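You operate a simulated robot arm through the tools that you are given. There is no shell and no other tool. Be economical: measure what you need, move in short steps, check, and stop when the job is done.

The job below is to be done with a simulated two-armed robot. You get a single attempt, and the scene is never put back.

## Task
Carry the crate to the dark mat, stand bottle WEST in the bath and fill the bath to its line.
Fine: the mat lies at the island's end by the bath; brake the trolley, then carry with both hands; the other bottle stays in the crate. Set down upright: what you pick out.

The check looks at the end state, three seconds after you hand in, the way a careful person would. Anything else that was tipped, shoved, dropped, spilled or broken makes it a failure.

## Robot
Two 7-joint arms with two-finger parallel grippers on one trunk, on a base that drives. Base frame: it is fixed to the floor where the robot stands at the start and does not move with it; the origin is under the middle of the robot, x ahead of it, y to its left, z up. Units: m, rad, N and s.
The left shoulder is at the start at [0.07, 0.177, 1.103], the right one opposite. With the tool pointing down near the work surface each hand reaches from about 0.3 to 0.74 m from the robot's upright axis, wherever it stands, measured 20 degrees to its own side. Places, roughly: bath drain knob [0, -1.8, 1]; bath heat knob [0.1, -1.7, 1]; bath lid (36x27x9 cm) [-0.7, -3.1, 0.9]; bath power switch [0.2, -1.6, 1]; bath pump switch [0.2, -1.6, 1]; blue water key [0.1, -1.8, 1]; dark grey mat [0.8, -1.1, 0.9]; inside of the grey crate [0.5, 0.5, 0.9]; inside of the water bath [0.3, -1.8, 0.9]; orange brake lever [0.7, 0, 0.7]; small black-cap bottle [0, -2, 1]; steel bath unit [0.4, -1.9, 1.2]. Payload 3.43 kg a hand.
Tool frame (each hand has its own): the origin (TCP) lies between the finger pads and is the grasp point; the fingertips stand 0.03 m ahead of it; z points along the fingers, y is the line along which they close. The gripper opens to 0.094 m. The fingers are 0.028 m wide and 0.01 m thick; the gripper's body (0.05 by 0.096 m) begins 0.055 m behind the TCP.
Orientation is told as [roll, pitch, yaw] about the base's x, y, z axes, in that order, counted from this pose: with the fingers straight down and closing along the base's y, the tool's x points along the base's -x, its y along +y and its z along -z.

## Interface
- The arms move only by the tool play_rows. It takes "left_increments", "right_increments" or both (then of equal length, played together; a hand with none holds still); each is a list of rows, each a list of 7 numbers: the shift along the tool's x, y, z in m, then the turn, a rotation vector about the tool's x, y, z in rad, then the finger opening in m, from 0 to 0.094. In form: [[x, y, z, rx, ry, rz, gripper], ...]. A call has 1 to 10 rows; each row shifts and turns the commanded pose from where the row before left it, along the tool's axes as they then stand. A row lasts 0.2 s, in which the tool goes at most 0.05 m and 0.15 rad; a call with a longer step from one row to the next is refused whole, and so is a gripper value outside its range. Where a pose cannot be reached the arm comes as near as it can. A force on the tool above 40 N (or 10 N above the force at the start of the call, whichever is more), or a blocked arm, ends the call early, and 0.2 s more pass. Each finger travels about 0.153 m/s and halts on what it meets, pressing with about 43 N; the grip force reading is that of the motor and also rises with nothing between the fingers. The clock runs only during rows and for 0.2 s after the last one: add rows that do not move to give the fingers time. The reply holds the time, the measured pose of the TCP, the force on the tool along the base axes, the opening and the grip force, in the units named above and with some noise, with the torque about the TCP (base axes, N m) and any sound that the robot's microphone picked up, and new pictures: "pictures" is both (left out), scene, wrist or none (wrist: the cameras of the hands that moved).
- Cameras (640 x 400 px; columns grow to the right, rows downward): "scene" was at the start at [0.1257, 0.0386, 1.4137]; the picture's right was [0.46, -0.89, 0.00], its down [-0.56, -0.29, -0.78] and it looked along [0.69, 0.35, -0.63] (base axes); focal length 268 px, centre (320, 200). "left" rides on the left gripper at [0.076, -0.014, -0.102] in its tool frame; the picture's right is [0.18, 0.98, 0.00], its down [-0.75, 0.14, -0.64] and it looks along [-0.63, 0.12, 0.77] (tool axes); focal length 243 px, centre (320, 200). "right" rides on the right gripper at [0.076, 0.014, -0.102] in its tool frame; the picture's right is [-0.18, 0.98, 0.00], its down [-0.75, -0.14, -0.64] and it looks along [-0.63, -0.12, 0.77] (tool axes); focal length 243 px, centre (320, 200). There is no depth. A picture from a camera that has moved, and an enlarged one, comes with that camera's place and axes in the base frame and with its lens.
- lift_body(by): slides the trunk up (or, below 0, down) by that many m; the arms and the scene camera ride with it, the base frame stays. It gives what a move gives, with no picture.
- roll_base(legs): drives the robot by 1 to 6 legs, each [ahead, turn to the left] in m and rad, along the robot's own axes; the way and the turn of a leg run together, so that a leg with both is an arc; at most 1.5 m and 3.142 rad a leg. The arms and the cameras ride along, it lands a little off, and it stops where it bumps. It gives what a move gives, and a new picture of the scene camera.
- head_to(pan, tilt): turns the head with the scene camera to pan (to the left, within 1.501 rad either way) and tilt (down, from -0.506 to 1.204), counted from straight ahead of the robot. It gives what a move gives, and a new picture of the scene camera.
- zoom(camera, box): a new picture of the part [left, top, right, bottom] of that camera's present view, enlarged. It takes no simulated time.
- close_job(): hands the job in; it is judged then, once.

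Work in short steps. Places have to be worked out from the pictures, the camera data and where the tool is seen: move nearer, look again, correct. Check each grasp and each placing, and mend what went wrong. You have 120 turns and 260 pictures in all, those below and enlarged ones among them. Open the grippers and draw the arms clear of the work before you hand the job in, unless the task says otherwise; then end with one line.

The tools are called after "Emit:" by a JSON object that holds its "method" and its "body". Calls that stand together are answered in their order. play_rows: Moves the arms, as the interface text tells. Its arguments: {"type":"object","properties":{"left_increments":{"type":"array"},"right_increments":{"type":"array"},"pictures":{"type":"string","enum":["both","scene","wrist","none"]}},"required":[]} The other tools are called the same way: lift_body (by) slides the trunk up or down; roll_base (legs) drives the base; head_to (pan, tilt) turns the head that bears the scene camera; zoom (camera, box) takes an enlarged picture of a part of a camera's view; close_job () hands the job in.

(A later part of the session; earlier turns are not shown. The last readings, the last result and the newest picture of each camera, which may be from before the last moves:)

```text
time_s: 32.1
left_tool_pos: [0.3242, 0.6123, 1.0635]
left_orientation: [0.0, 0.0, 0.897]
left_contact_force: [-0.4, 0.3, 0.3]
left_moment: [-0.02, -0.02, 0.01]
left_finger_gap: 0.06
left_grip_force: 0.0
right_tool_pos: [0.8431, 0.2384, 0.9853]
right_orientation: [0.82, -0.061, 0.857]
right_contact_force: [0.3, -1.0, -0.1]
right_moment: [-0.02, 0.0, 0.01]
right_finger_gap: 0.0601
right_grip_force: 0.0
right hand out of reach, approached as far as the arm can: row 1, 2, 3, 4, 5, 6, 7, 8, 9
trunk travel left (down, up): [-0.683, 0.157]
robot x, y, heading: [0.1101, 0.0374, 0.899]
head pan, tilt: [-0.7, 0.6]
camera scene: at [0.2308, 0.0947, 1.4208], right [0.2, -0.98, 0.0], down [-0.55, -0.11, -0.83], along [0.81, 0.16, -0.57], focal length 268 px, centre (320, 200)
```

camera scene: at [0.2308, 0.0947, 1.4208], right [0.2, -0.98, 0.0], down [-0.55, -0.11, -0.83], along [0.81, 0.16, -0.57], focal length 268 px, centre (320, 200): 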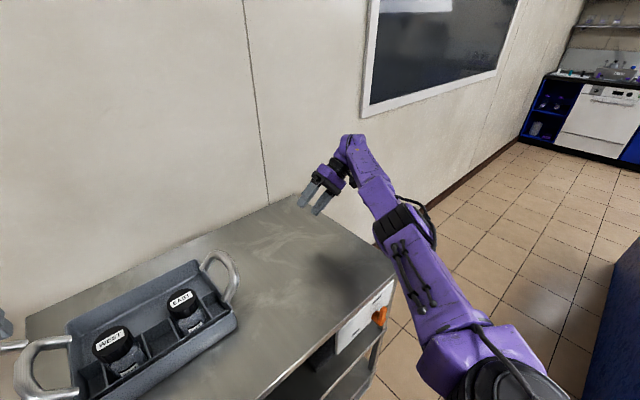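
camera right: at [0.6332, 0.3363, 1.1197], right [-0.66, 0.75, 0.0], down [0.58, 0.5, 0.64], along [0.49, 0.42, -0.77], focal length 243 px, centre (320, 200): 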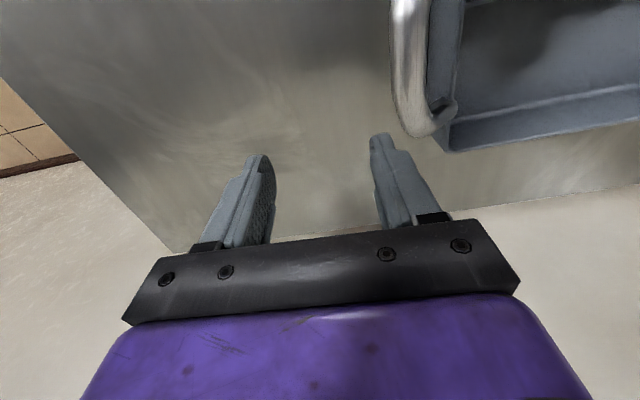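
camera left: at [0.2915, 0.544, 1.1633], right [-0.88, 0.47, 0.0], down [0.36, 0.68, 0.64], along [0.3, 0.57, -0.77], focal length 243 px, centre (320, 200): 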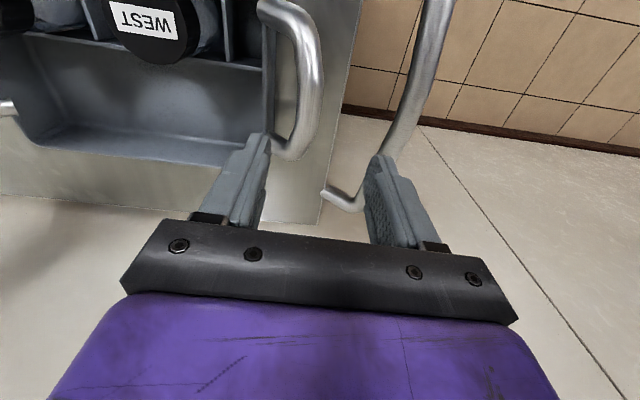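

The elbow is now nearly outward. I un-tilt the hand gradually while drawing back toward me.

Emit:
{"method": "play_rows", "body": {"right_increments": [[0.03, 0, -0.03, 0.14, 0, 0, 0.06], [0.03, 0, -0.03, 0.14, 0, 0, 0.06], [0.03, 0, -0.02, 0.14, 0, 0, 0.06], [0.03, 0, 0, 0.14, 0, 0, 0.06], [0.03, 0, 0, 0.14, 0, 0, 0.06], [0.0, 0, 0, 0.12, 0.06, 0, 0.06]], "pictures": "scene"}}

```text
time_s: 33.5
left_tool_pos: [0.3252, 0.6132, 1.0624]
left_orientation: [-0.001, -0.001, 0.898]
left_contact_force: [-0.2, -0.2, -0.9]
left_moment: [-0.02, 0.0, 0.01]
left_finger_gap: 0.06
left_grip_force: 0.0
right_tool_pos: [0.9263, 0.1293, 1.0665]
right_orientation: [-0.004, -0.005, 0.857]
right_contact_force: [0.4, 0.7, 0.5]
right_moment: [-0.03, -0.01, -0.01]
right_finger_gap: 0.0602
right_grip_force: 0.0
right hand out of reach, approached as far as the arm can: row 1, 2, 3, 4, 5
trunk travel left (down, up): [-0.683, 0.157]
robot x, y, heading: [0.1149, 0.0335, 0.896]
head pan, tilt: [-0.7, 0.6]
camera scene: at [0.2308, 0.0946, 1.4208], right [0.2, -0.98, 0.0], down [-0.55, -0.11, -0.83], along [0.81, 0.16, -0.56], focal length 268 px, centre (320, 200)
```

scene: 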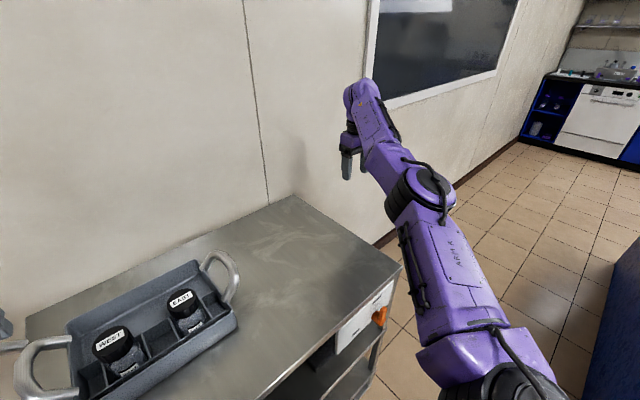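

Pointing down again with the arm nearly straight. Now I draw the hand straight back toward the shoulder and see which way the elbow folds.

Emit:
{"method": "play_rows", "body": {"right_increments": [[0.03, 0.02, -0.01, 0, 0, 0, 0.06], [0.03, 0.02, -0.01, 0, 0, 0, 0.06], [0.03, 0.02, -0.01, 0, 0, 0, 0.06], [0.03, 0.02, -0.01, 0, 0, 0, 0.06], [0.03, 0.02, -0.01, 0, 0, 0, 0.06], [0.02, 0.03, 0, 0, 0, 0, 0.06], [0.02, 0.03, 0, 0, 0, 0, 0.06]], "pictures": "scene"}}

```text
time_s: 35.1
left_tool_pos: [0.3241, 0.6118, 1.0614]
left_orientation: [-0.001, 0.0, 0.897]
left_contact_force: [0.3, -0.4, -0.1]
left_moment: [0.01, 0.01, -0.05]
left_finger_gap: 0.0601
left_grip_force: 0.0
right_tool_pos: [0.8679, 0.1529, 1.1912]
right_orientation: [0.0, -0.001, 0.859]
right_contact_force: [-0.4, -0.8, 0.6]
right_moment: [0.0, -0.01, 0.01]
right_finger_gap: 0.06
right_grip_force: 0.1
right hand out of reach, approached as far as the arm can: row 1, 2, 3, 4, 5, 6, 7
trunk travel left (down, up): [-0.683, 0.157]
robot x, y, heading: [0.1148, 0.0373, 0.897]
head pan, tilt: [-0.7, 0.6]
camera scene: at [0.2302, 0.0938, 1.4209], right [0.2, -0.98, 0.0], down [-0.55, -0.11, -0.83], along [0.81, 0.16, -0.56], focal length 268 px, centre (320, 200)
```

scene: 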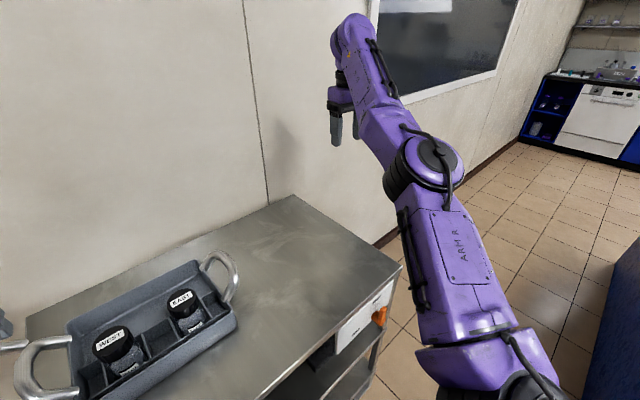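

Still blocked, possibly by the wrist's turn limit. I'll test by yawing the hand to the right while drawing it in.

Emit:
{"method": "play_rows", "body": {"right_increments": [[0, 0, 0, 0, 0, 0.15, 0.06], [0, 0, 0, 0, 0, 0.15, 0.06], [0, 0, 0, 0, 0, 0.15, 0.06], [0, 0, 0, 0, 0, 0.15, 0.06], [0.02, 0.03, 0, 0, 0, 0, 0.06], [0.02, 0.03, 0, 0, 0, 0, 0.06], [0.02, 0.03, 0, 0, 0, 0, 0.06], [0.02, 0.03, 0, 0, 0, 0, 0.06]], "pictures": "scene"}}

```text
time_s: 36.9
left_tool_pos: [0.324, 0.6118, 1.0629]
left_orientation: [-0.002, -0.001, 0.896]
left_contact_force: [-0.3, 1.1, 0.2]
left_moment: [-0.02, 0.01, 0.02]
left_finger_gap: 0.0599
left_grip_force: 0.1
right_tool_pos: [0.8078, 0.2484, 1.2096]
right_orientation: [-0.001, -0.005, 0.257]
right_contact_force: [-0.5, 0.0, -0.2]
right_moment: [-0.02, -0.01, 0.0]
right_finger_gap: 0.0599
right_grip_force: 0.1
right hand out of reach, approached as far as the arm can: row 5, 6, 7, 8
trunk travel left (down, up): [-0.683, 0.157]
robot x, y, heading: [0.1125, 0.0334, 0.9]
head pan, tilt: [-0.7, 0.6]
camera scene: at [0.2304, 0.0944, 1.4209], right [0.2, -0.98, 0.0], down [-0.55, -0.11, -0.83], along [0.81, 0.16, -0.56], focal length 268 px, centre (320, 200)
```

scene: 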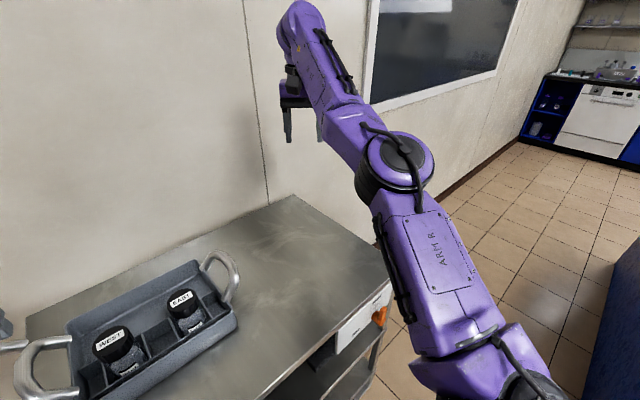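

The wrist's bend limit is what blocks: the elbow is down and the forearm comes from below. I pitch the hand to point forward, then bring it in and yaw left so the forearm comes from the right.

Emit:
{"method": "play_rows", "body": {"right_increments": [[0, 0, 0, 0, -0.15, -0.1, 0.03], [0, 0, 0, 0, -0.15, -0.1, 0], [0, 0, 0, 0, -0.15, -0.1, 0], [0, 0, 0, 0, -0.15, -0.1, 0], [0, 0, 0, 0, -0.15, 0, 0], [0, 0, 0, 0, -0.15, 0, 0], [0, 0, -0.02, 0, -0.15, 0, 0], [0, 0, -0.04, 0, -0.15, 0, 0], [0, 0, -0.04, 0, 0, 0, 0], [0, 0, -0.04, 0, 0, 0, 0]], "pictures": "scene"}}

```text
refused: row 1 steps farther than a row can; nothing moved
```

Emit:
{"method": "play_rows", "body": {"right_increments": [[0, 0, 0, 0, -0.145, 0, 0.03], [0, 0, 0, 0, -0.145, 0, 0], [0, 0, 0, 0, -0.145, 0, 0], [0, 0, 0, 0, -0.145, 0, 0], [0, 0, 0, 0, -0.145, 0, 0], [0, 0, 0, 0, -0.145, 0, 0], [0, 0, -0.02, 0, -0.145, 0, 0], [0, 0, -0.04, 0, -0.145, 0, 0], [0, 0, -0.04, 0, 0, 0, 0], [0, 0, -0.04, 0, 0, 0, 0]], "pictures": "scene"}}

```text
time_s: 39.1
left_tool_pos: [0.3238, 0.6105, 1.0646]
left_orientation: [0.0, 0.0, 0.897]
left_contact_force: [0.1, -0.1, 0.1]
left_moment: [0.02, 0.02, 0.04]
left_finger_gap: 0.0602
left_grip_force: 0.1
right_tool_pos: [0.8559, 0.2977, 1.4046]
right_orientation: [-0.033, -1.0, 0.288]
right_contact_force: [-1.4, 2.1, -1.7]
right_moment: [-0.06, -0.09, -0.15]
right_finger_gap: 0.0
right_grip_force: 33.4
right hand out of reach, approached as far as the arm can: row 1, 2, 3, 4, 5, 6, 7, 8, 9, 10
trunk travel left (down, up): [-0.683, 0.157]
robot x, y, heading: [0.1152, 0.034, 0.893]
head pan, tilt: [-0.7, 0.6]
camera scene: at [0.2303, 0.092, 1.421], right [0.2, -0.98, 0.0], down [-0.55, -0.11, -0.83], along [0.81, 0.16, -0.56], focal length 268 px, centre (320, 200)
```

scene: 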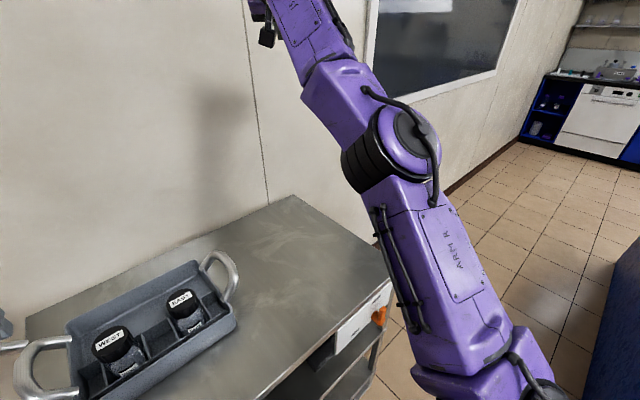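

That direction is limited too. I return to the earlier well-reachable pose (down-pointing, out to the right) by undoing these turns.

Emit:
{"method": "play_rows", "body": {"right_increments": [[0, 0, 0, 0, 0.145, 0, 0.06], [0, 0, 0, 0, 0.145, 0, 0.06], [0, 0, 0, 0, 0.145, 0, 0.06], [0, 0, 0, 0, 0.145, 0, 0.06], [0, 0, 0, 0, 0.145, 0, 0.06], [0, 0, 0, 0, 0.145, 0, 0.06], [0, -0.03, 0.03, 0, 0.13, 0, 0.06], [0, -0.03, 0.03, 0, 0, 0, 0.06], [0, -0.03, 0.03, 0, 0, 0, 0.06], [0, -0.03, 0.03, 0, 0, 0, 0.06]], "pictures": "scene"}}

```text
time_s: 41.3
left_tool_pos: [0.3267, 0.6102, 1.0635]
left_orientation: [0.002, 0.0, 0.897]
left_contact_force: [-0.4, -0.4, 0.0]
left_moment: [0.0, 0.02, -0.03]
left_finger_gap: 0.0599
left_grip_force: 0.1
right_tool_pos: [0.8984, 0.1363, 1.1647]
right_orientation: [0.002, -0.048, 0.275]
right_contact_force: [-0.1, 0.4, -0.3]
right_moment: [0.05, 0.02, 0.0]
right_finger_gap: 0.0599
right_grip_force: 0.0
right hand out of reach, approached as far as the arm can: row 1, 2, 3, 4, 5, 6, 7, 8, 9, 10
trunk travel left (down, up): [-0.683, 0.157]
robot x, y, heading: [0.1114, 0.0406, 0.898]
head pan, tilt: [-0.7, 0.6]
camera scene: at [0.2335, 0.0923, 1.4207], right [0.2, -0.98, 0.0], down [-0.56, -0.11, -0.82], along [0.81, 0.16, -0.57], focal length 268 px, centre (320, 200)
```

scene: 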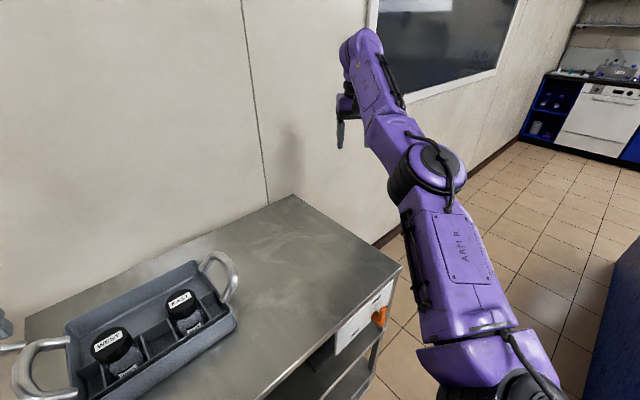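

The arm is stuck at its straight-elbow limit. I steer back to the pose at which it was last properly reachable (0.92, −0.04, 1.07).

Emit:
{"method": "play_rows", "body": {"right_increments": [[0.0043, -0.0295, 0.015, 0, 0.048, 0, 0.06], [0.0043, -0.0295, 0.015, 0, 0, 0, 0.06], [0.0043, -0.0295, 0.015, 0, 0, 0, 0.06], [0.0043, -0.0295, 0.015, 0, 0, 0, 0.06], [0.0043, -0.0295, 0.015, 0, 0, 0, 0.06], [0.0043, -0.0295, 0.015, 0, 0, 0, 0.06], [0, 0, 0, 0, 0, -0.15, 0.06], [0, 0, 0, 0, 0, -0.15, 0.06], [0, 0, 0, 0, 0, -0.15, 0.06], [0, 0, 0, 0, 0, -0.15, 0.06]], "pictures": "scene"}}

```text
time_s: 43.5
left_tool_pos: [0.3248, 0.6111, 1.0626]
left_orientation: [0.0, -0.001, 0.897]
left_contact_force: [-0.7, 0.5, -1.6]
left_moment: [0.04, -0.01, 0.01]
left_finger_gap: 0.0602
left_grip_force: 0.1
right_tool_pos: [0.95, -0.0343, 1.0893]
right_orientation: [-0.002, -0.002, 0.878]
right_contact_force: [0.1, 0.2, -0.4]
right_moment: [0.03, 0.0, 0.0]
right_finger_gap: 0.0601
right_grip_force: 0.1
right hand out of reach, approached as far as the arm can: row 2, 3, 4, 5, 6
trunk travel left (down, up): [-0.683, 0.157]
robot x, y, heading: [0.1124, 0.0361, 0.899]
head pan, tilt: [-0.7, 0.6]
camera scene: at [0.2312, 0.0935, 1.4209], right [0.2, -0.98, 0.0], down [-0.55, -0.11, -0.82], along [0.81, 0.16, -0.57], focal length 268 px, centre (320, 200)
```

scene: 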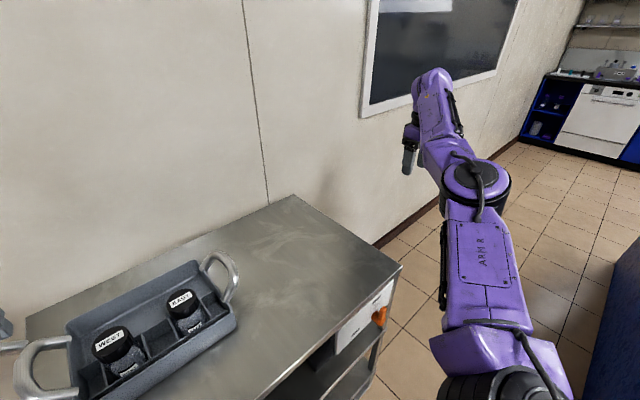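

Now the elbow is on the outer side, as wanted. I bring the hand inward slowly.

Emit:
{"method": "play_rows", "body": {"right_increments": [[0, 0.04, 0, 0, 0, 0, 0.06], [0, 0.04, 0, 0, 0, 0, 0.06], [0, 0.04, 0, 0, 0, 0, 0.06], [0, 0.04, 0, 0, 0, 0, 0.06], [0, 0.04, 0, 0, 0, 0, 0.06]], "pictures": "scene"}}

```text
time_s: 44.7
left_tool_pos: [0.3237, 0.6129, 1.0626]
left_orientation: [0.0, 0.0, 0.898]
left_contact_force: [0.0, 0.5, -0.1]
left_moment: [0.0, -0.02, 0.01]
left_finger_gap: 0.0604
left_grip_force: 0.1
right_tool_pos: [0.9093, 0.1165, 1.1262]
right_orientation: [-0.003, 0.002, 0.873]
right_contact_force: [-1.0, -0.4, 0.0]
right_moment: [0.0, -0.01, -0.02]
right_finger_gap: 0.0599
right_grip_force: 0.1
right hand out of reach, approached as far as the arm can: row 1, 2, 3, 4, 5
trunk travel left (down, up): [-0.683, 0.157]
robot x, y, heading: [0.1136, 0.0389, 0.899]
head pan, tilt: [-0.7, 0.6]
camera scene: at [0.2305, 0.0947, 1.4209], right [0.2, -0.98, 0.0], down [-0.55, -0.11, -0.83], along [0.81, 0.16, -0.56], focal length 268 px, centre (320, 200)
```

scene: 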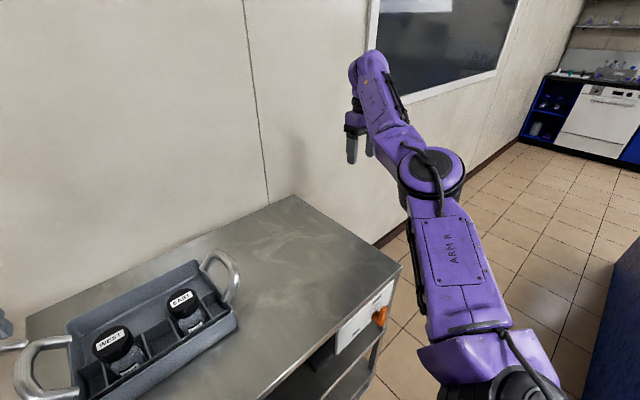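

The elbow is pinned at its slight back-bend limit. I stretch outward fully and tilt the fingers outward to push the elbow through straight into normal bending.

Emit:
{"method": "play_rows", "body": {"right_increments": [[-0.02, -0.045, 0, 0, 0, 0, 0.06], [-0.02, -0.045, 0, 0, 0, 0, 0.06], [0, -0.03, 0, 0.14, 0, 0, 0.06], [0, 0, 0, 0.14, 0, 0, 0.06], [0, 0, 0, 0.14, 0, 0, 0.06], [0, 0, 0, 0.14, 0, 0, 0.06], [0, 0, 0, 0.14, 0, 0, 0.06]], "pictures": "scene"}}

```text
time_s: 46.3
left_tool_pos: [0.3258, 0.6119, 1.0624]
left_orientation: [0.001, -0.001, 0.898]
left_contact_force: [0.5, 0.1, -0.6]
left_moment: [0.02, 0.0, -0.01]
left_finger_gap: 0.0601
left_grip_force: 0.1
right_tool_pos: [0.9966, 0.0987, 1.1292]
right_orientation: [-0.706, 0.0, 0.875]
right_contact_force: [0.3, -0.1, 0.4]
right_moment: [0.01, 0.0, 0.02]
right_finger_gap: 0.06
right_grip_force: 0.0
right hand out of reach, approached as far as the arm can: row 1, 2, 4, 5, 6, 7
trunk travel left (down, up): [-0.683, 0.157]
robot x, y, heading: [0.1155, 0.0357, 0.894]
head pan, tilt: [-0.7, 0.6]
camera scene: at [0.2314, 0.0941, 1.4208], right [0.2, -0.98, 0.0], down [-0.55, -0.11, -0.82], along [0.81, 0.16, -0.57], focal length 268 px, centre (320, 200)
```

scene: 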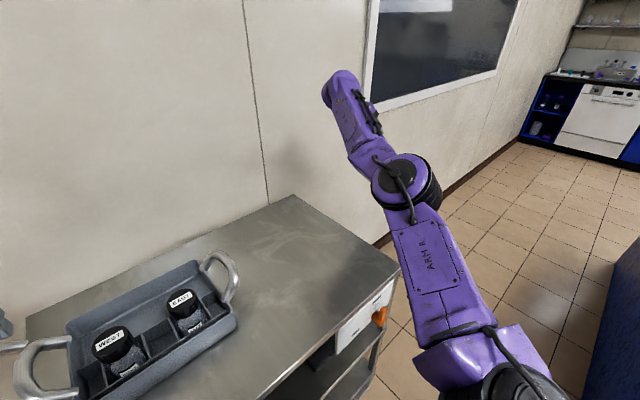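

I stretch a bit farther along the arm's line, then pull back, watching how the elbow folds.

Emit:
{"method": "play_rows", "body": {"right_increments": [[-0.021, -0.015, 0.003, 0, 0, 0, 0.06], [-0.021, -0.015, 0.003, 0, 0, 0, 0.06], [-0.021, -0.015, 0.003, 0, 0, 0, 0.06], [0.0, -0.03, 0.026, 0, 0, 0, 0.06], [0.0, -0.03, 0.026, 0, 0, 0, 0.06], [0.0, -0.03, 0.026, 0, 0, 0, 0.06], [0.035, 0, 0, 0, 0, 0, 0.06], [0.035, 0, 0, 0, 0, 0, 0.06], [0.035, 0, 0, 0, 0, 0, 0.06]], "pictures": "scene"}}

```text
time_s: 48.3
left_tool_pos: [0.3244, 0.6104, 1.0631]
left_orientation: [0.001, 0.0, 0.897]
left_contact_force: [0.1, -0.6, 1.0]
left_moment: [-0.01, -0.04, 0.01]
left_finger_gap: 0.06
left_grip_force: 0.0
right_tool_pos: [1.0331, -0.0275, 1.1335]
right_orientation: [-0.703, 0.0, 0.875]
right_contact_force: [1.0, 0.2, 0.2]
right_moment: [0.05, -0.01, -0.02]
right_finger_gap: 0.0601
right_grip_force: 0.1
right hand out of reach, approached as far as the arm can: row 1, 2, 3, 4, 5, 6, 7, 8, 9
trunk travel left (down, up): [-0.683, 0.157]
robot x, y, heading: [0.1128, 0.0387, 0.894]
head pan, tilt: [-0.7, 0.6]
camera scene: at [0.2311, 0.0925, 1.4209], right [0.2, -0.98, 0.0], down [-0.55, -0.11, -0.83], along [0.81, 0.16, -0.56], focal length 268 px, centre (320, 200)
```

scene: 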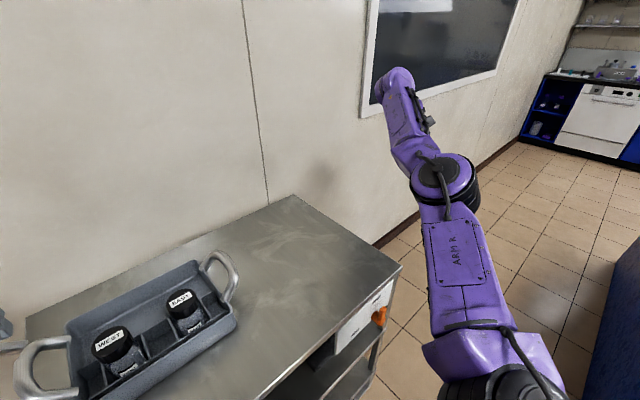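

I'll un-tilt the hand, stretch straight outward through full extension while yawing right (which biases the elbow to the other bend), then inspect.

Emit:
{"method": "play_rows", "body": {"right_increments": [[0, 0, 0, -0.14, 0, 0, 0.06], [0, 0, 0, -0.14, 0, 0, 0.06], [0, 0, 0, -0.14, 0, 0, 0.06], [0, 0, 0, -0.14, 0, 0, 0.06], [0, 0, 0, -0.14, 0, 0, 0.06], [-0.019, -0.023, 0, 0, 0, 0.1, 0.06], [-0.022, -0.02, 0, 0, 0, 0.1, 0.06], [-0.024, -0.018, 0, 0, 0, 0.1, 0.06], [-0.026, -0.015, 0, 0, 0, 0.15, 0.06], [0, 0, 0, 0, 0, 0.15, 0.06]], "pictures": "scene"}}

```text
time_s: 50.5
left_tool_pos: [0.3256, 0.6101, 1.0619]
left_orientation: [0.001, 0.0, 0.897]
left_contact_force: [0.0, -0.3, 0.4]
left_moment: [-0.03, -0.02, 0.02]
left_finger_gap: 0.0601
left_grip_force: 0.1
right_tool_pos: [0.9447, 0.0732, 1.0641]
right_orientation: [-0.002, -0.004, 0.275]
right_contact_force: [0.6, -0.7, -0.2]
right_moment: [0.02, -0.05, -0.02]
right_finger_gap: 0.06
right_grip_force: 0.0
right hand out of reach, approached as far as the arm can: row 1, 2, 3, 4, 5, 6, 7, 8, 9
trunk travel left (down, up): [-0.683, 0.157]
robot x, y, heading: [0.1124, 0.0403, 0.898]
head pan, tilt: [-0.7, 0.6]
camera scene: at [0.2314, 0.0923, 1.4209], right [0.2, -0.98, 0.0], down [-0.55, -0.11, -0.82], along [0.81, 0.16, -0.57], focal length 268 px, centre (320, 200)
```

scene: 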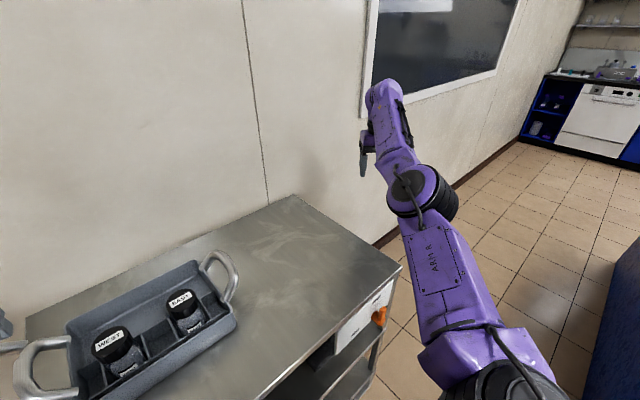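

The arm is practically straight now. I pull the hand inward toward the shoulder and check for reach errors.

Emit:
{"method": "play_rows", "body": {"right_increments": [[0.03, -0.02, 0, 0, 0, 0.1, 0.06], [0.03, -0.02, 0, 0, 0, 0.1, 0.06], [0.03, -0.02, 0, 0, 0, 0.1, 0.06], [0.03, -0.02, 0, 0, 0, 0.1, 0.06], [0.04, -0.02, 0, 0, 0, 0, 0.06]], "pictures": "scene"}}

```text
time_s: 51.7
left_tool_pos: [0.3256, 0.6107, 1.0625]
left_orientation: [0.0, 0.001, 0.897]
left_contact_force: [-0.2, 0.4, 0.7]
left_moment: [-0.02, 0.0, 0.06]
left_finger_gap: 0.0599
left_grip_force: 0.1
right_tool_pos: [0.9442, -0.0114, 1.104]
right_orientation: [-0.001, -0.004, -0.125]
right_contact_force: [-0.4, -1.1, -0.3]
right_moment: [0.04, 0.01, 0.0]
right_finger_gap: 0.06
right_grip_force: 0.2
right hand out of reach, approached as far as the arm can: row 1, 2, 3, 4, 5
trunk travel left (down, up): [-0.683, 0.157]
robot x, y, heading: [0.1149, 0.0371, 0.9]
head pan, tilt: [-0.7, 0.6]
camera scene: at [0.231, 0.0931, 1.4209], right [0.2, -0.98, 0.0], down [-0.55, -0.11, -0.83], along [0.81, 0.16, -0.56], focal length 268 px, centre (320, 200)
```

scene: 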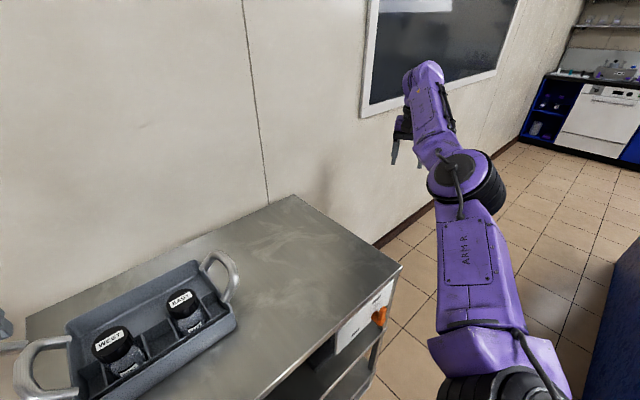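

I align the hand with the arm (fingers pointing outward) and stretch right out, so the elbow must straighten fully.

Emit:
{"method": "play_rows", "body": {"right_increments": [[-0.03, 0, 0, 0, -0.145, 0, 0.06], [-0.03, 0, 0, 0, -0.145, 0, 0.06], [-0.03, 0, 0, 0, -0.145, 0, 0.06], [-0.03, 0, 0, 0, -0.145, 0, 0.06], [-0.02, 0, 0.02, 0, -0.145, 0, 0.06], [0, 0, 0.03, 0, -0.145, 0, 0.06], [0, 0, 0.03, 0, -0.145, 0, 0.06], [0, 0, 0.03, 0, -0.145, 0, 0.06], [0, 0, 0.03, 0, -0.145, 0, 0.06], [0, 0, 0.03, 0, 0, 0, 0.06]], "pictures": "scene"}}

```text
time_s: 53.9
left_tool_pos: [0.3265, 0.6091, 1.0636]
left_orientation: [0.003, 0.0, 0.896]
left_contact_force: [0.5, -0.7, -0.2]
left_moment: [0.01, 0.01, 0.01]
left_finger_gap: 0.06
left_grip_force: 0.0
right_tool_pos: [1.145, -0.0163, 1.0643]
right_orientation: [0.003, -1.309, -0.129]
right_contact_force: [-0.6, -0.6, -0.5]
right_moment: [0.01, -0.01, 0.04]
right_finger_gap: 0.0598
right_grip_force: 0.0
right hand out of reach, approached as far as the arm can: row 3, 4, 8, 9, 10
trunk travel left (down, up): [-0.683, 0.157]
robot x, y, heading: [0.1121, 0.0392, 0.898]
head pan, tilt: [-0.7, 0.6]
camera scene: at [0.2322, 0.0909, 1.4209], right [0.2, -0.98, 0.0], down [-0.55, -0.11, -0.82], along [0.81, 0.16, -0.57], focal length 268 px, centre (320, 200)
```

scene: 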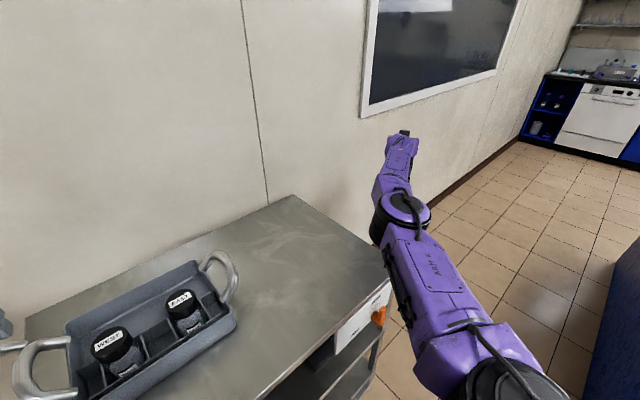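

The arm is stretched and the forearm now bends toward the right (the proper bend). I pull the hand straight back along its fingers.

Emit:
{"method": "play_rows", "body": {"right_increments": [[0, 0, -0.04, 0.05, 0, 0, 0.06], [0, 0, -0.04, 0.05, 0, 0, 0.06], [0, 0, -0.04, 0, 0, 0, 0.06], [0, 0, -0.04, 0, 0, 0, 0.06], [0, 0, -0.04, 0, 0, 0, 0.06]], "pictures": "scene"}}

```text
time_s: 55.1
left_tool_pos: [0.3228, 0.6099, 1.0633]
left_orientation: [0.002, -0.003, 0.897]
left_contact_force: [-1.0, 0.0, -0.4]
left_moment: [0.0, -0.04, 0.0]
left_finger_gap: 0.06
left_grip_force: 0.1
right_tool_pos: [0.9539, 0.0218, 1.1185]
right_orientation: [-0.098, -1.312, -0.128]
right_contact_force: [0.0, -0.8, -0.4]
right_moment: [0.02, 0.01, 0.02]
right_finger_gap: 0.0599
right_grip_force: 0.0
trunk travel left (down, up): [-0.683, 0.157]
robot x, y, heading: [0.1123, 0.0379, 0.897]
head pan, tilt: [-0.7, 0.6]
camera scene: at [0.229, 0.0933, 1.4211], right [0.2, -0.98, 0.0], down [-0.55, -0.11, -0.83], along [0.81, 0.16, -0.56], focal length 268 px, centre (320, 200)
```

scene: 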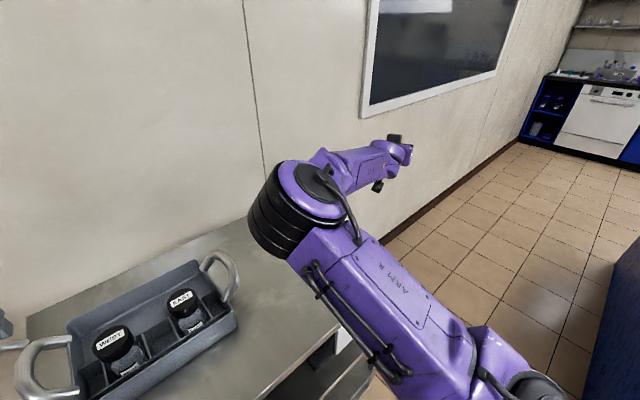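

The elbow flexes properly again. Now I yaw the forward-pointing hand left so that the elbow swings back over to the outside, as it was in the lever pose.

Emit:
{"method": "play_rows", "body": {"right_increments": [[0, 0, 0, -0.14, 0, -0.03, 0.06], [0, 0, 0, -0.14, 0, -0.03, 0.06], [0, 0, 0, -0.14, 0, -0.03, 0.06], [0, 0.01, -0.02, -0.14, 0, -0.03, 0.06], [0, 0.01, -0.02, -0.14, 0, -0.03, 0.06], [0, 0.02, -0.02, -0.14, 0, -0.03, 0.06], [0, 0.02, -0.02, -0.14, 0, -0.03, 0.06], [0, 0.02, -0.02, -0.14, 0, -0.03, 0.06]], "pictures": "scene"}}

```text
time_s: 56.9
left_tool_pos: [0.3244, 0.6109, 1.0627]
left_orientation: [0.0, -0.001, 0.896]
left_contact_force: [0.3, -0.3, 0.2]
left_moment: [0.05, -0.01, 0.02]
left_finger_gap: 0.0601
left_grip_force: 0.0
right_tool_pos: [0.8331, 0.0434, 1.146]
right_orientation: [0.136, -1.315, 0.796]
right_contact_force: [0.3, -0.5, -0.2]
right_moment: [0.02, -0.05, 0.01]
right_finger_gap: 0.0599
right_grip_force: 0.1
trunk travel left (down, up): [-0.683, 0.157]
robot x, y, heading: [0.1127, 0.0389, 0.894]
head pan, tilt: [-0.7, 0.6]
camera scene: at [0.2308, 0.0922, 1.421], right [0.2, -0.98, 0.0], down [-0.55, -0.11, -0.83], along [0.81, 0.16, -0.56], focal length 268 px, centre (320, 200)
```

scene: 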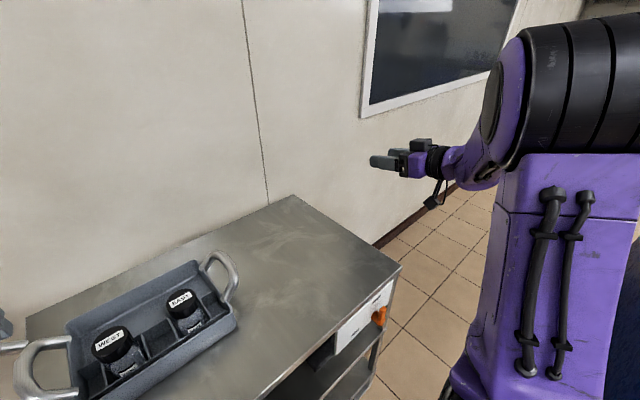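

The elbow is high and to the right. I continue: more yaw left while moving the hand inward (left).

Emit:
{"method": "play_rows", "body": {"right_increments": [[0, 0.035, 0, -0.1, 0, 0, 0.06], [0, 0.035, 0, -0.1, 0, 0, 0.06], [0, 0.035, 0, -0.1, 0, 0, 0.06], [0, 0.035, 0, -0.1, 0, 0, 0.06], [0, 0.035, -0.01, -0.1, 0, 0, 0.06], [0, 0.035, -0.01, 0, 0, 0, 0.06], [0, 0.035, -0.01, 0, 0, 0, 0.06], [0, 0.035, -0.01, 0, 0, 0, 0.06]], "pictures": "scene"}}

```text
time_s: 58.7
left_tool_pos: [0.3256, 0.6097, 1.0634]
left_orientation: [0.003, 0.0, 0.898]
left_contact_force: [-0.2, -0.9, 0.1]
left_moment: [0.04, 0.04, 0.01]
left_finger_gap: 0.0599
left_grip_force: 0.1
right_tool_pos: [0.6003, 0.0836, 1.1712]
right_orientation: [0.686, -1.314, 0.744]
right_contact_force: [-0.5, -0.1, 0.0]
right_moment: [0.01, 0.02, 0.02]
right_finger_gap: 0.0602
right_grip_force: 0.2
right hand out of reach, approached as far as the arm can: row 7, 8
trunk travel left (down, up): [-0.683, 0.157]
robot x, y, heading: [0.1128, 0.0389, 0.9]
head pan, tilt: [-0.7, 0.6]
camera scene: at [0.2325, 0.0917, 1.4208], right [0.2, -0.98, 0.0], down [-0.55, -0.11, -0.82], along [0.81, 0.16, -0.57], focal length 268 px, centre (320, 200)
```

scene: 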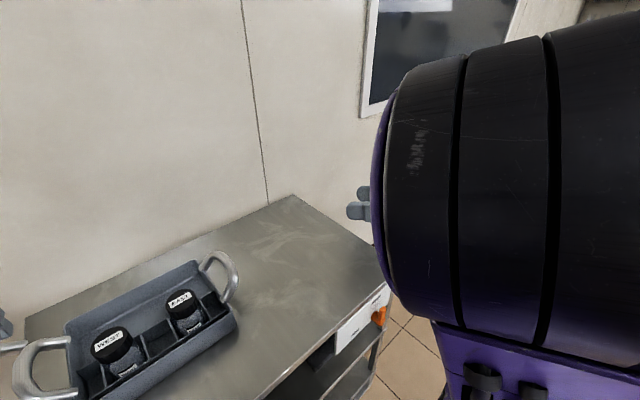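

The elbow is now above; I move the hand forward, inward and down, away from my head.

Emit:
{"method": "play_rows", "body": {"right_increments": [[0.03, 0.005, 0.033, 0, 0, 0, 0.06], [0.03, 0.008, 0.033, 0, 0, 0, 0.06], [0.03, 0.008, 0.033, 0, 0, 0, 0.06], [0.02, 0.01, 0.033, 0, 0, 0, 0.06], [0.01, 0.01, 0.033, 0, 0, 0, 0.06]], "pictures": "scene"}}

```text
time_s: 59.9
left_tool_pos: [0.3241, 0.6124, 1.0614]
left_orientation: [0.001, 0.002, 0.899]
left_contact_force: [0.2, -0.2, -0.5]
left_moment: [-0.02, 0.0, -0.04]
left_finger_gap: 0.06
left_grip_force: 0.0
right_tool_pos: [0.6055, 0.2358, 1.0365]
right_orientation: [0.619, -1.31, 0.808]
right_contact_force: [0.2, 0.3, 0.0]
right_moment: [-0.02, 0.04, 0.01]
right_finger_gap: 0.0604
right_grip_force: 0.2
right hand out of reach, approached as far as the arm can: row 1, 2, 3
trunk travel left (down, up): [-0.683, 0.157]
robot x, y, heading: [0.1172, 0.0338, 0.899]
head pan, tilt: [-0.7, 0.6]
camera scene: at [0.2309, 0.0956, 1.4208], right [0.2, -0.98, 0.0], down [-0.55, -0.11, -0.82], along [0.81, 0.16, -0.57], focal length 268 px, centre (320, 200)
```

scene: 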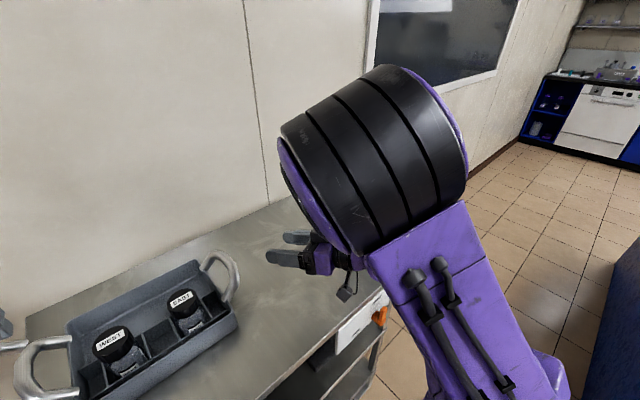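

Continuing: move the hand further inward to about the initial lateral position, then see.

Emit:
{"method": "play_rows", "body": {"right_increments": [[0, 0.032, 0.02, 0, 0, 0, 0.06], [0, 0.032, 0.02, 0, 0, 0, 0.06], [0, 0.032, 0.02, 0, 0, 0, 0.06], [0, 0.032, 0.02, 0, 0, 0, 0.06], [0, 0.032, 0.02, 0, 0, 0, 0.06]], "pictures": "scene"}}

```text
time_s: 61.1
left_tool_pos: [0.3232, 0.6116, 1.0631]
left_orientation: [0.001, -0.002, 0.897]
left_contact_force: [0.1, -0.1, -0.6]
left_moment: [0.01, -0.05, 0.02]
left_finger_gap: 0.0603
left_grip_force: 0.0
right_tool_pos: [0.4735, 0.3644, 1.0418]
right_orientation: [0.618, -1.314, 0.81]
right_contact_force: [-0.1, 0.0, -0.8]
right_moment: [-0.02, 0.02, -0.01]
right_finger_gap: 0.0602
right_grip_force: 0.1
right hand out of reach, approached as far as the arm can: row 1, 2
trunk travel left (down, up): [-0.683, 0.157]
robot x, y, heading: [0.1139, 0.0378, 0.897]
head pan, tilt: [-0.7, 0.6]
camera scene: at [0.2298, 0.0942, 1.421], right [0.2, -0.98, 0.0], down [-0.55, -0.11, -0.83], along [0.81, 0.16, -0.56], focal length 268 px, centre (320, 200)
```

scene: 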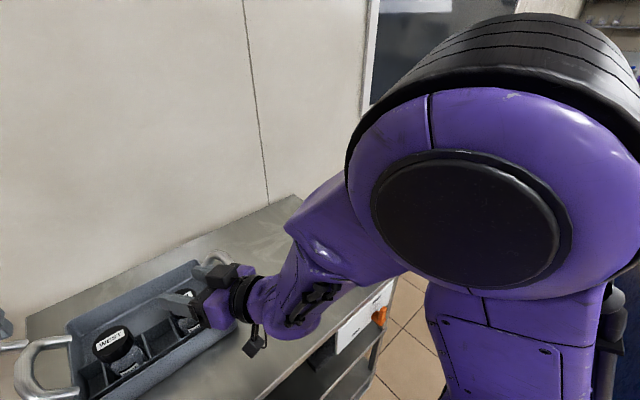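

The elbow is back on the outer side with the forearm coming from the right. Now I unroll and pitch the hand back to pointing down.

Emit:
{"method": "play_rows", "body": {"right_increments": [[0, -0.01, 0, 0.124, 0, 0, 0.06], [0, -0.01, 0, 0.124, 0, 0, 0.06], [0, -0.01, 0, 0.124, 0, 0, 0.06], [0, -0.01, 0, 0.124, 0, 0, 0.06], [0, -0.01, 0, 0.124, 0, 0, 0.06], [-0.01, -0.005, 0, 0, 0.146, 0, 0.06], [-0.01, -0.005, 0, 0, 0.146, 0, 0.06], [-0.01, -0.005, 0, 0, 0.146, 0, 0.06], [-0.01, -0.005, 0, 0, 0.146, 0, 0.06], [0, -0.005, 0, 0, 0.146, 0, 0.06]], "pictures": "scene"}}

Emit:
{"method": "play_rows", "body": {"right_increments": [[0, 0, 0, 0, 0.146, 0, 0.06], [0, 0, 0, 0, 0.146, 0, 0.06], [0, 0, 0, 0, 0.146, 0, 0.06], [0, 0, 0, 0, 0.146, 0, 0.06], [0, 0, 0, 0, 0, -0.08, 0.06]], "pictures": "none"}}

Emit:
{"method": "head_to", "body": {"pan": 0, "tilt": 0.8}}

```text
time_s: 63.3
left_tool_pos: [0.3268, 0.611, 1.0618]
left_orientation: [0.002, 0.002, 0.895]
left_contact_force: [0.1, 0.2, -0.5]
left_moment: [0.02, 0.0, 0.01]
left_finger_gap: 0.06
left_grip_force: 0.0
right_tool_pos: [0.5523, 0.3409, 1.0707]
right_orientation: [0.006, -0.579, 0.802]
right_contact_force: [0.6, 0.4, 0.5]
right_moment: [0.02, 0.0, 0.02]
right_finger_gap: 0.06
right_grip_force: 0.0
trunk travel left (down, up): [-0.683, 0.157]
robot x, y, heading: [0.1167, 0.0365, 0.891]
head pan, tilt: [-0.7, 0.6]
camera scene: at [0.2327, 0.0936, 1.4207], right [0.2, -0.98, 0.0], down [-0.56, -0.11, -0.82], along [0.81, 0.16, -0.57], focal length 268 px, centre (320, 200)
```

scene: 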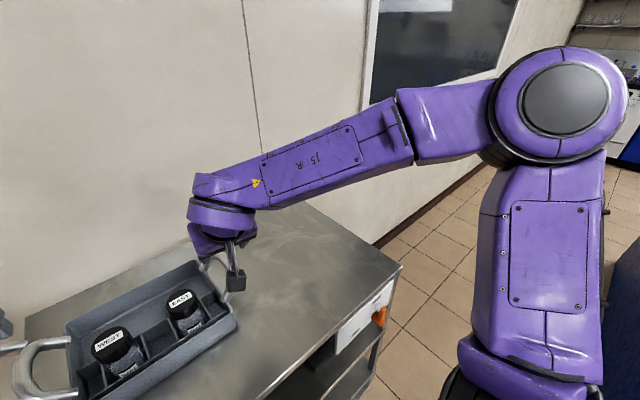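

```text
time_s: 64.5
left_tool_pos: [0.325, 0.6119, 1.0625]
left_orientation: [0.002, -0.001, 0.897]
left_contact_force: [0.1, 1.0, -0.1]
left_moment: [-0.02, -0.03, -0.03]
left_finger_gap: 0.0601
left_grip_force: 0.1
right_tool_pos: [0.5505, 0.3403, 1.0719]
right_orientation: [0.005, 0.002, 0.887]
right_contact_force: [0.6, -0.3, -0.1]
right_moment: [0.03, -0.01, 0.01]
right_finger_gap: 0.0601
right_grip_force: 0.0
trunk travel left (down, up): [-0.683, 0.157]
robot x, y, heading: [0.1139, 0.0346, 0.899]
head pan, tilt: [-0.7, 0.6]
```

```text
time_s: 65.5
left_tool_pos: [0.3249, 0.6105, 1.0635]
left_orientation: [-0.001, 0.0, 0.897]
left_contact_force: [0.0, -0.6, -0.2]
left_moment: [0.0, -0.03, 0.01]
left_finger_gap: 0.0601
left_grip_force: 0.0
right_tool_pos: [0.5516, 0.3406, 1.0727]
right_orientation: [0.002, 0.004, 0.887]
right_contact_force: [-0.4, -0.2, 0.7]
right_moment: [-0.02, 0.02, -0.04]
right_finger_gap: 0.0599
right_grip_force: 0.0
trunk travel left (down, up): [-0.683, 0.157]
robot x, y, heading: [0.1127, 0.0394, 0.898]
head pan, tilt: [0.0, 0.799]
camera scene: at [0.1949, 0.1389, 1.404], right [0.78, -0.62, 0.0], down [-0.45, -0.56, -0.7], along [0.44, 0.54, -0.72], focal length 268 px, centre (320, 200)
```

scene: 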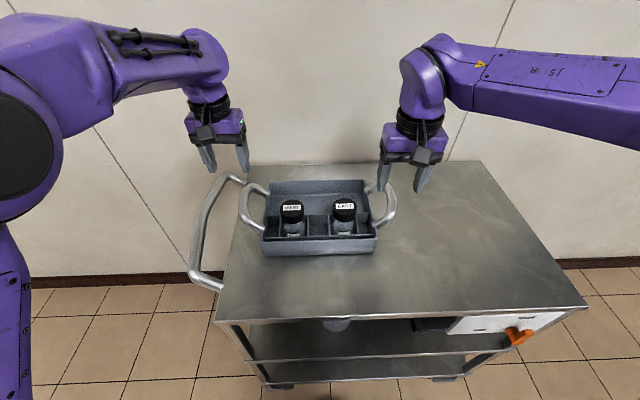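

The right arm is back in a natural posture. I bring both hands over the bars and lower to TCP z≈1.0 for a closer look with the wrist cameras.

Emit:
{"method": "play_rows", "body": {"left_increments": [[0.006, -0.004, 0.02, 0, 0, 0, 0.06], [0, 0, 0.02, 0, 0, 0, 0.06], [0, 0, 0.02, 0, 0, 0, 0.06]], "right_increments": [[-0.02, -0.005, 0.023, 0, 0, -0.01, 0.06], [-0.02, -0.005, 0.023, 0, 0, 0, 0.06], [-0.01, -0.002, 0.023, 0, 0, 0, 0.06]]}}

```text
time_s: 66.3
left_tool_pos: [0.325, 0.605, 1.0029]
left_orientation: [0.001, 0.001, 0.897]
left_contact_force: [0.3, 0.3, -0.2]
left_moment: [0.01, 0.02, -0.03]
left_finger_gap: 0.06
left_grip_force: 0.0
right_tool_pos: [0.5935, 0.3743, 1.0027]
right_orientation: [0.004, 0.002, 0.897]
right_contact_force: [-0.3, -0.2, 0.5]
right_moment: [0.03, 0.02, -0.04]
right_finger_gap: 0.0598
right_grip_force: 0.1
trunk travel left (down, up): [-0.683, 0.157]
robot x, y, heading: [0.1133, 0.0388, 0.893]
head pan, tilt: [0.0, 0.799]
camera scene: at [0.1954, 0.1399, 1.404], right [0.78, -0.62, 0.0], down [-0.45, -0.56, -0.7], along [0.43, 0.54, -0.72], focal length 268 px, centre (320, 200)
camera right: at [0.5332, 0.3233, 1.1066], right [-0.65, 0.76, 0.0], down [0.58, 0.5, 0.64], along [0.48, 0.42, -0.77], focal length 243 px, centre (320, 200)
camera left: at [0.2889, 0.5362, 1.1039], right [-0.88, 0.47, 0.0], down [0.36, 0.68, 0.64], along [0.3, 0.57, -0.77], focal length 243 px, centre (320, 200)
```

scene: 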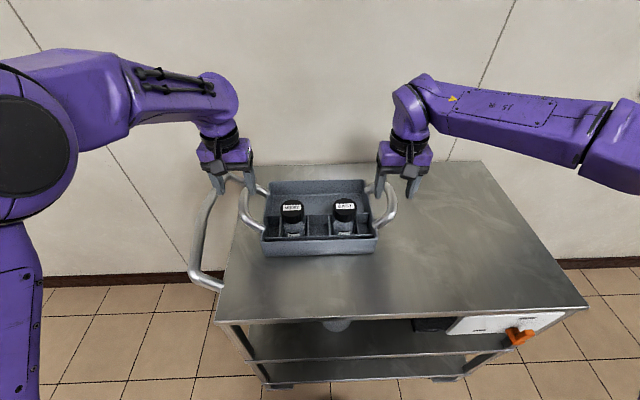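
right: 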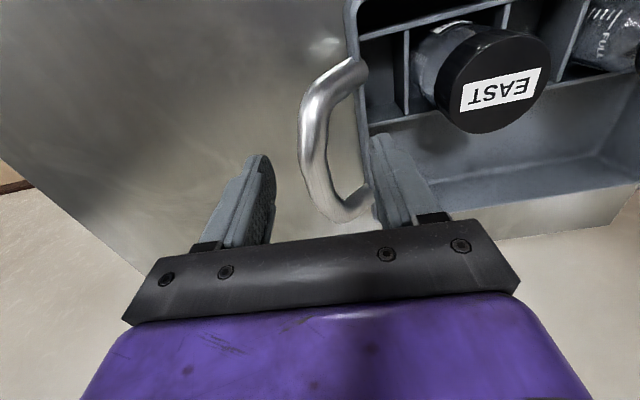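
left: 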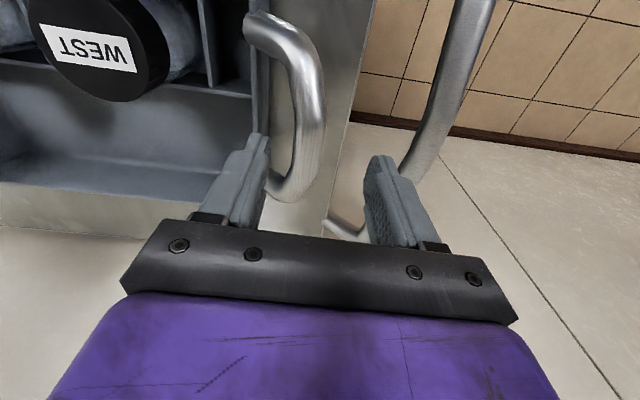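

Clear views: both bars are at z≈0.93. The left hand needs ≈8 mm inward and 2 cm back, the right ≈5 mm outward; I narrow the fingers to 44 mm to clear the crate walls, then lower both in two steps.

Emit:
{"method": "play_rows", "body": {"left_increments": [[0.018, -0.008, 0, 0, 0, 0, 0.044], [0, 0, 0.02, 0, 0, 0, 0.044], [0, 0, 0.02, 0, 0, 0, 0.044]], "right_increments": [[0, -0.005, 0, 0, 0, 0, 0.044], [0, 0, 0.02, 0, 0, 0, 0.044], [0, 0, 0.02, 0, 0, 0, 0.044]]}}

```text
time_s: 67.1
left_tool_pos: [0.3184, 0.5853, 0.964]
left_orientation: [-0.001, 0.001, 0.897]
left_contact_force: [0.1, 0.1, 0.8]
left_moment: [0.0, 0.0, 0.01]
left_finger_gap: 0.0442
left_grip_force: 0.1
right_tool_pos: [0.5949, 0.3699, 0.9642]
right_orientation: [0.005, 0.003, 0.895]
right_contact_force: [-0.5, 0.6, 0.5]
right_moment: [-0.01, 0.01, 0.01]
right_finger_gap: 0.0439
right_grip_force: 0.0
trunk travel left (down, up): [-0.683, 0.157]
robot x, y, heading: [0.1167, 0.0421, 0.9]
head pan, tilt: [0.0, 0.799]
camera scene: at [0.1952, 0.1396, 1.404], right [0.78, -0.62, 0.0], down [-0.45, -0.56, -0.7], along [0.43, 0.54, -0.72], focal length 268 px, centre (320, 200)
camera right: at [0.5357, 0.3195, 1.0667], right [-0.65, 0.76, 0.0], down [0.58, 0.5, 0.64], along [0.48, 0.42, -0.77], focal length 243 px, centre (320, 200)
camera left: at [0.2835, 0.5168, 1.0657], right [-0.88, 0.47, 0.0], down [0.36, 0.68, 0.64], along [0.3, 0.57, -0.77], focal length 243 px, centre (320, 200)
```

scene: 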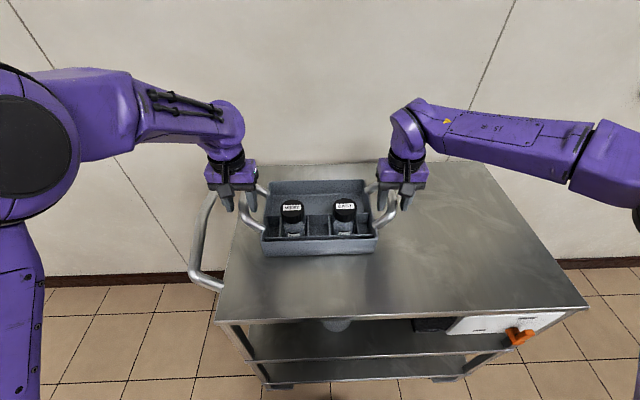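
right: 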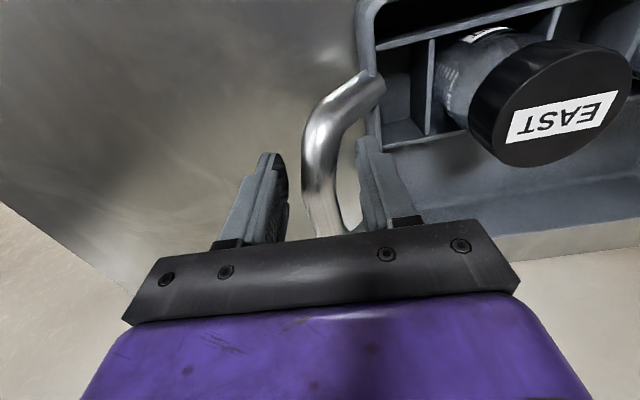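
left: 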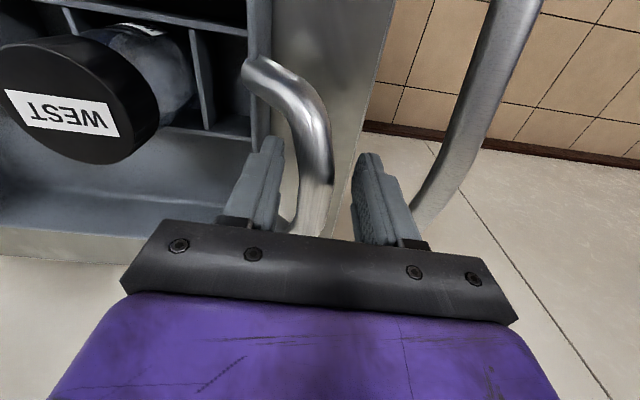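

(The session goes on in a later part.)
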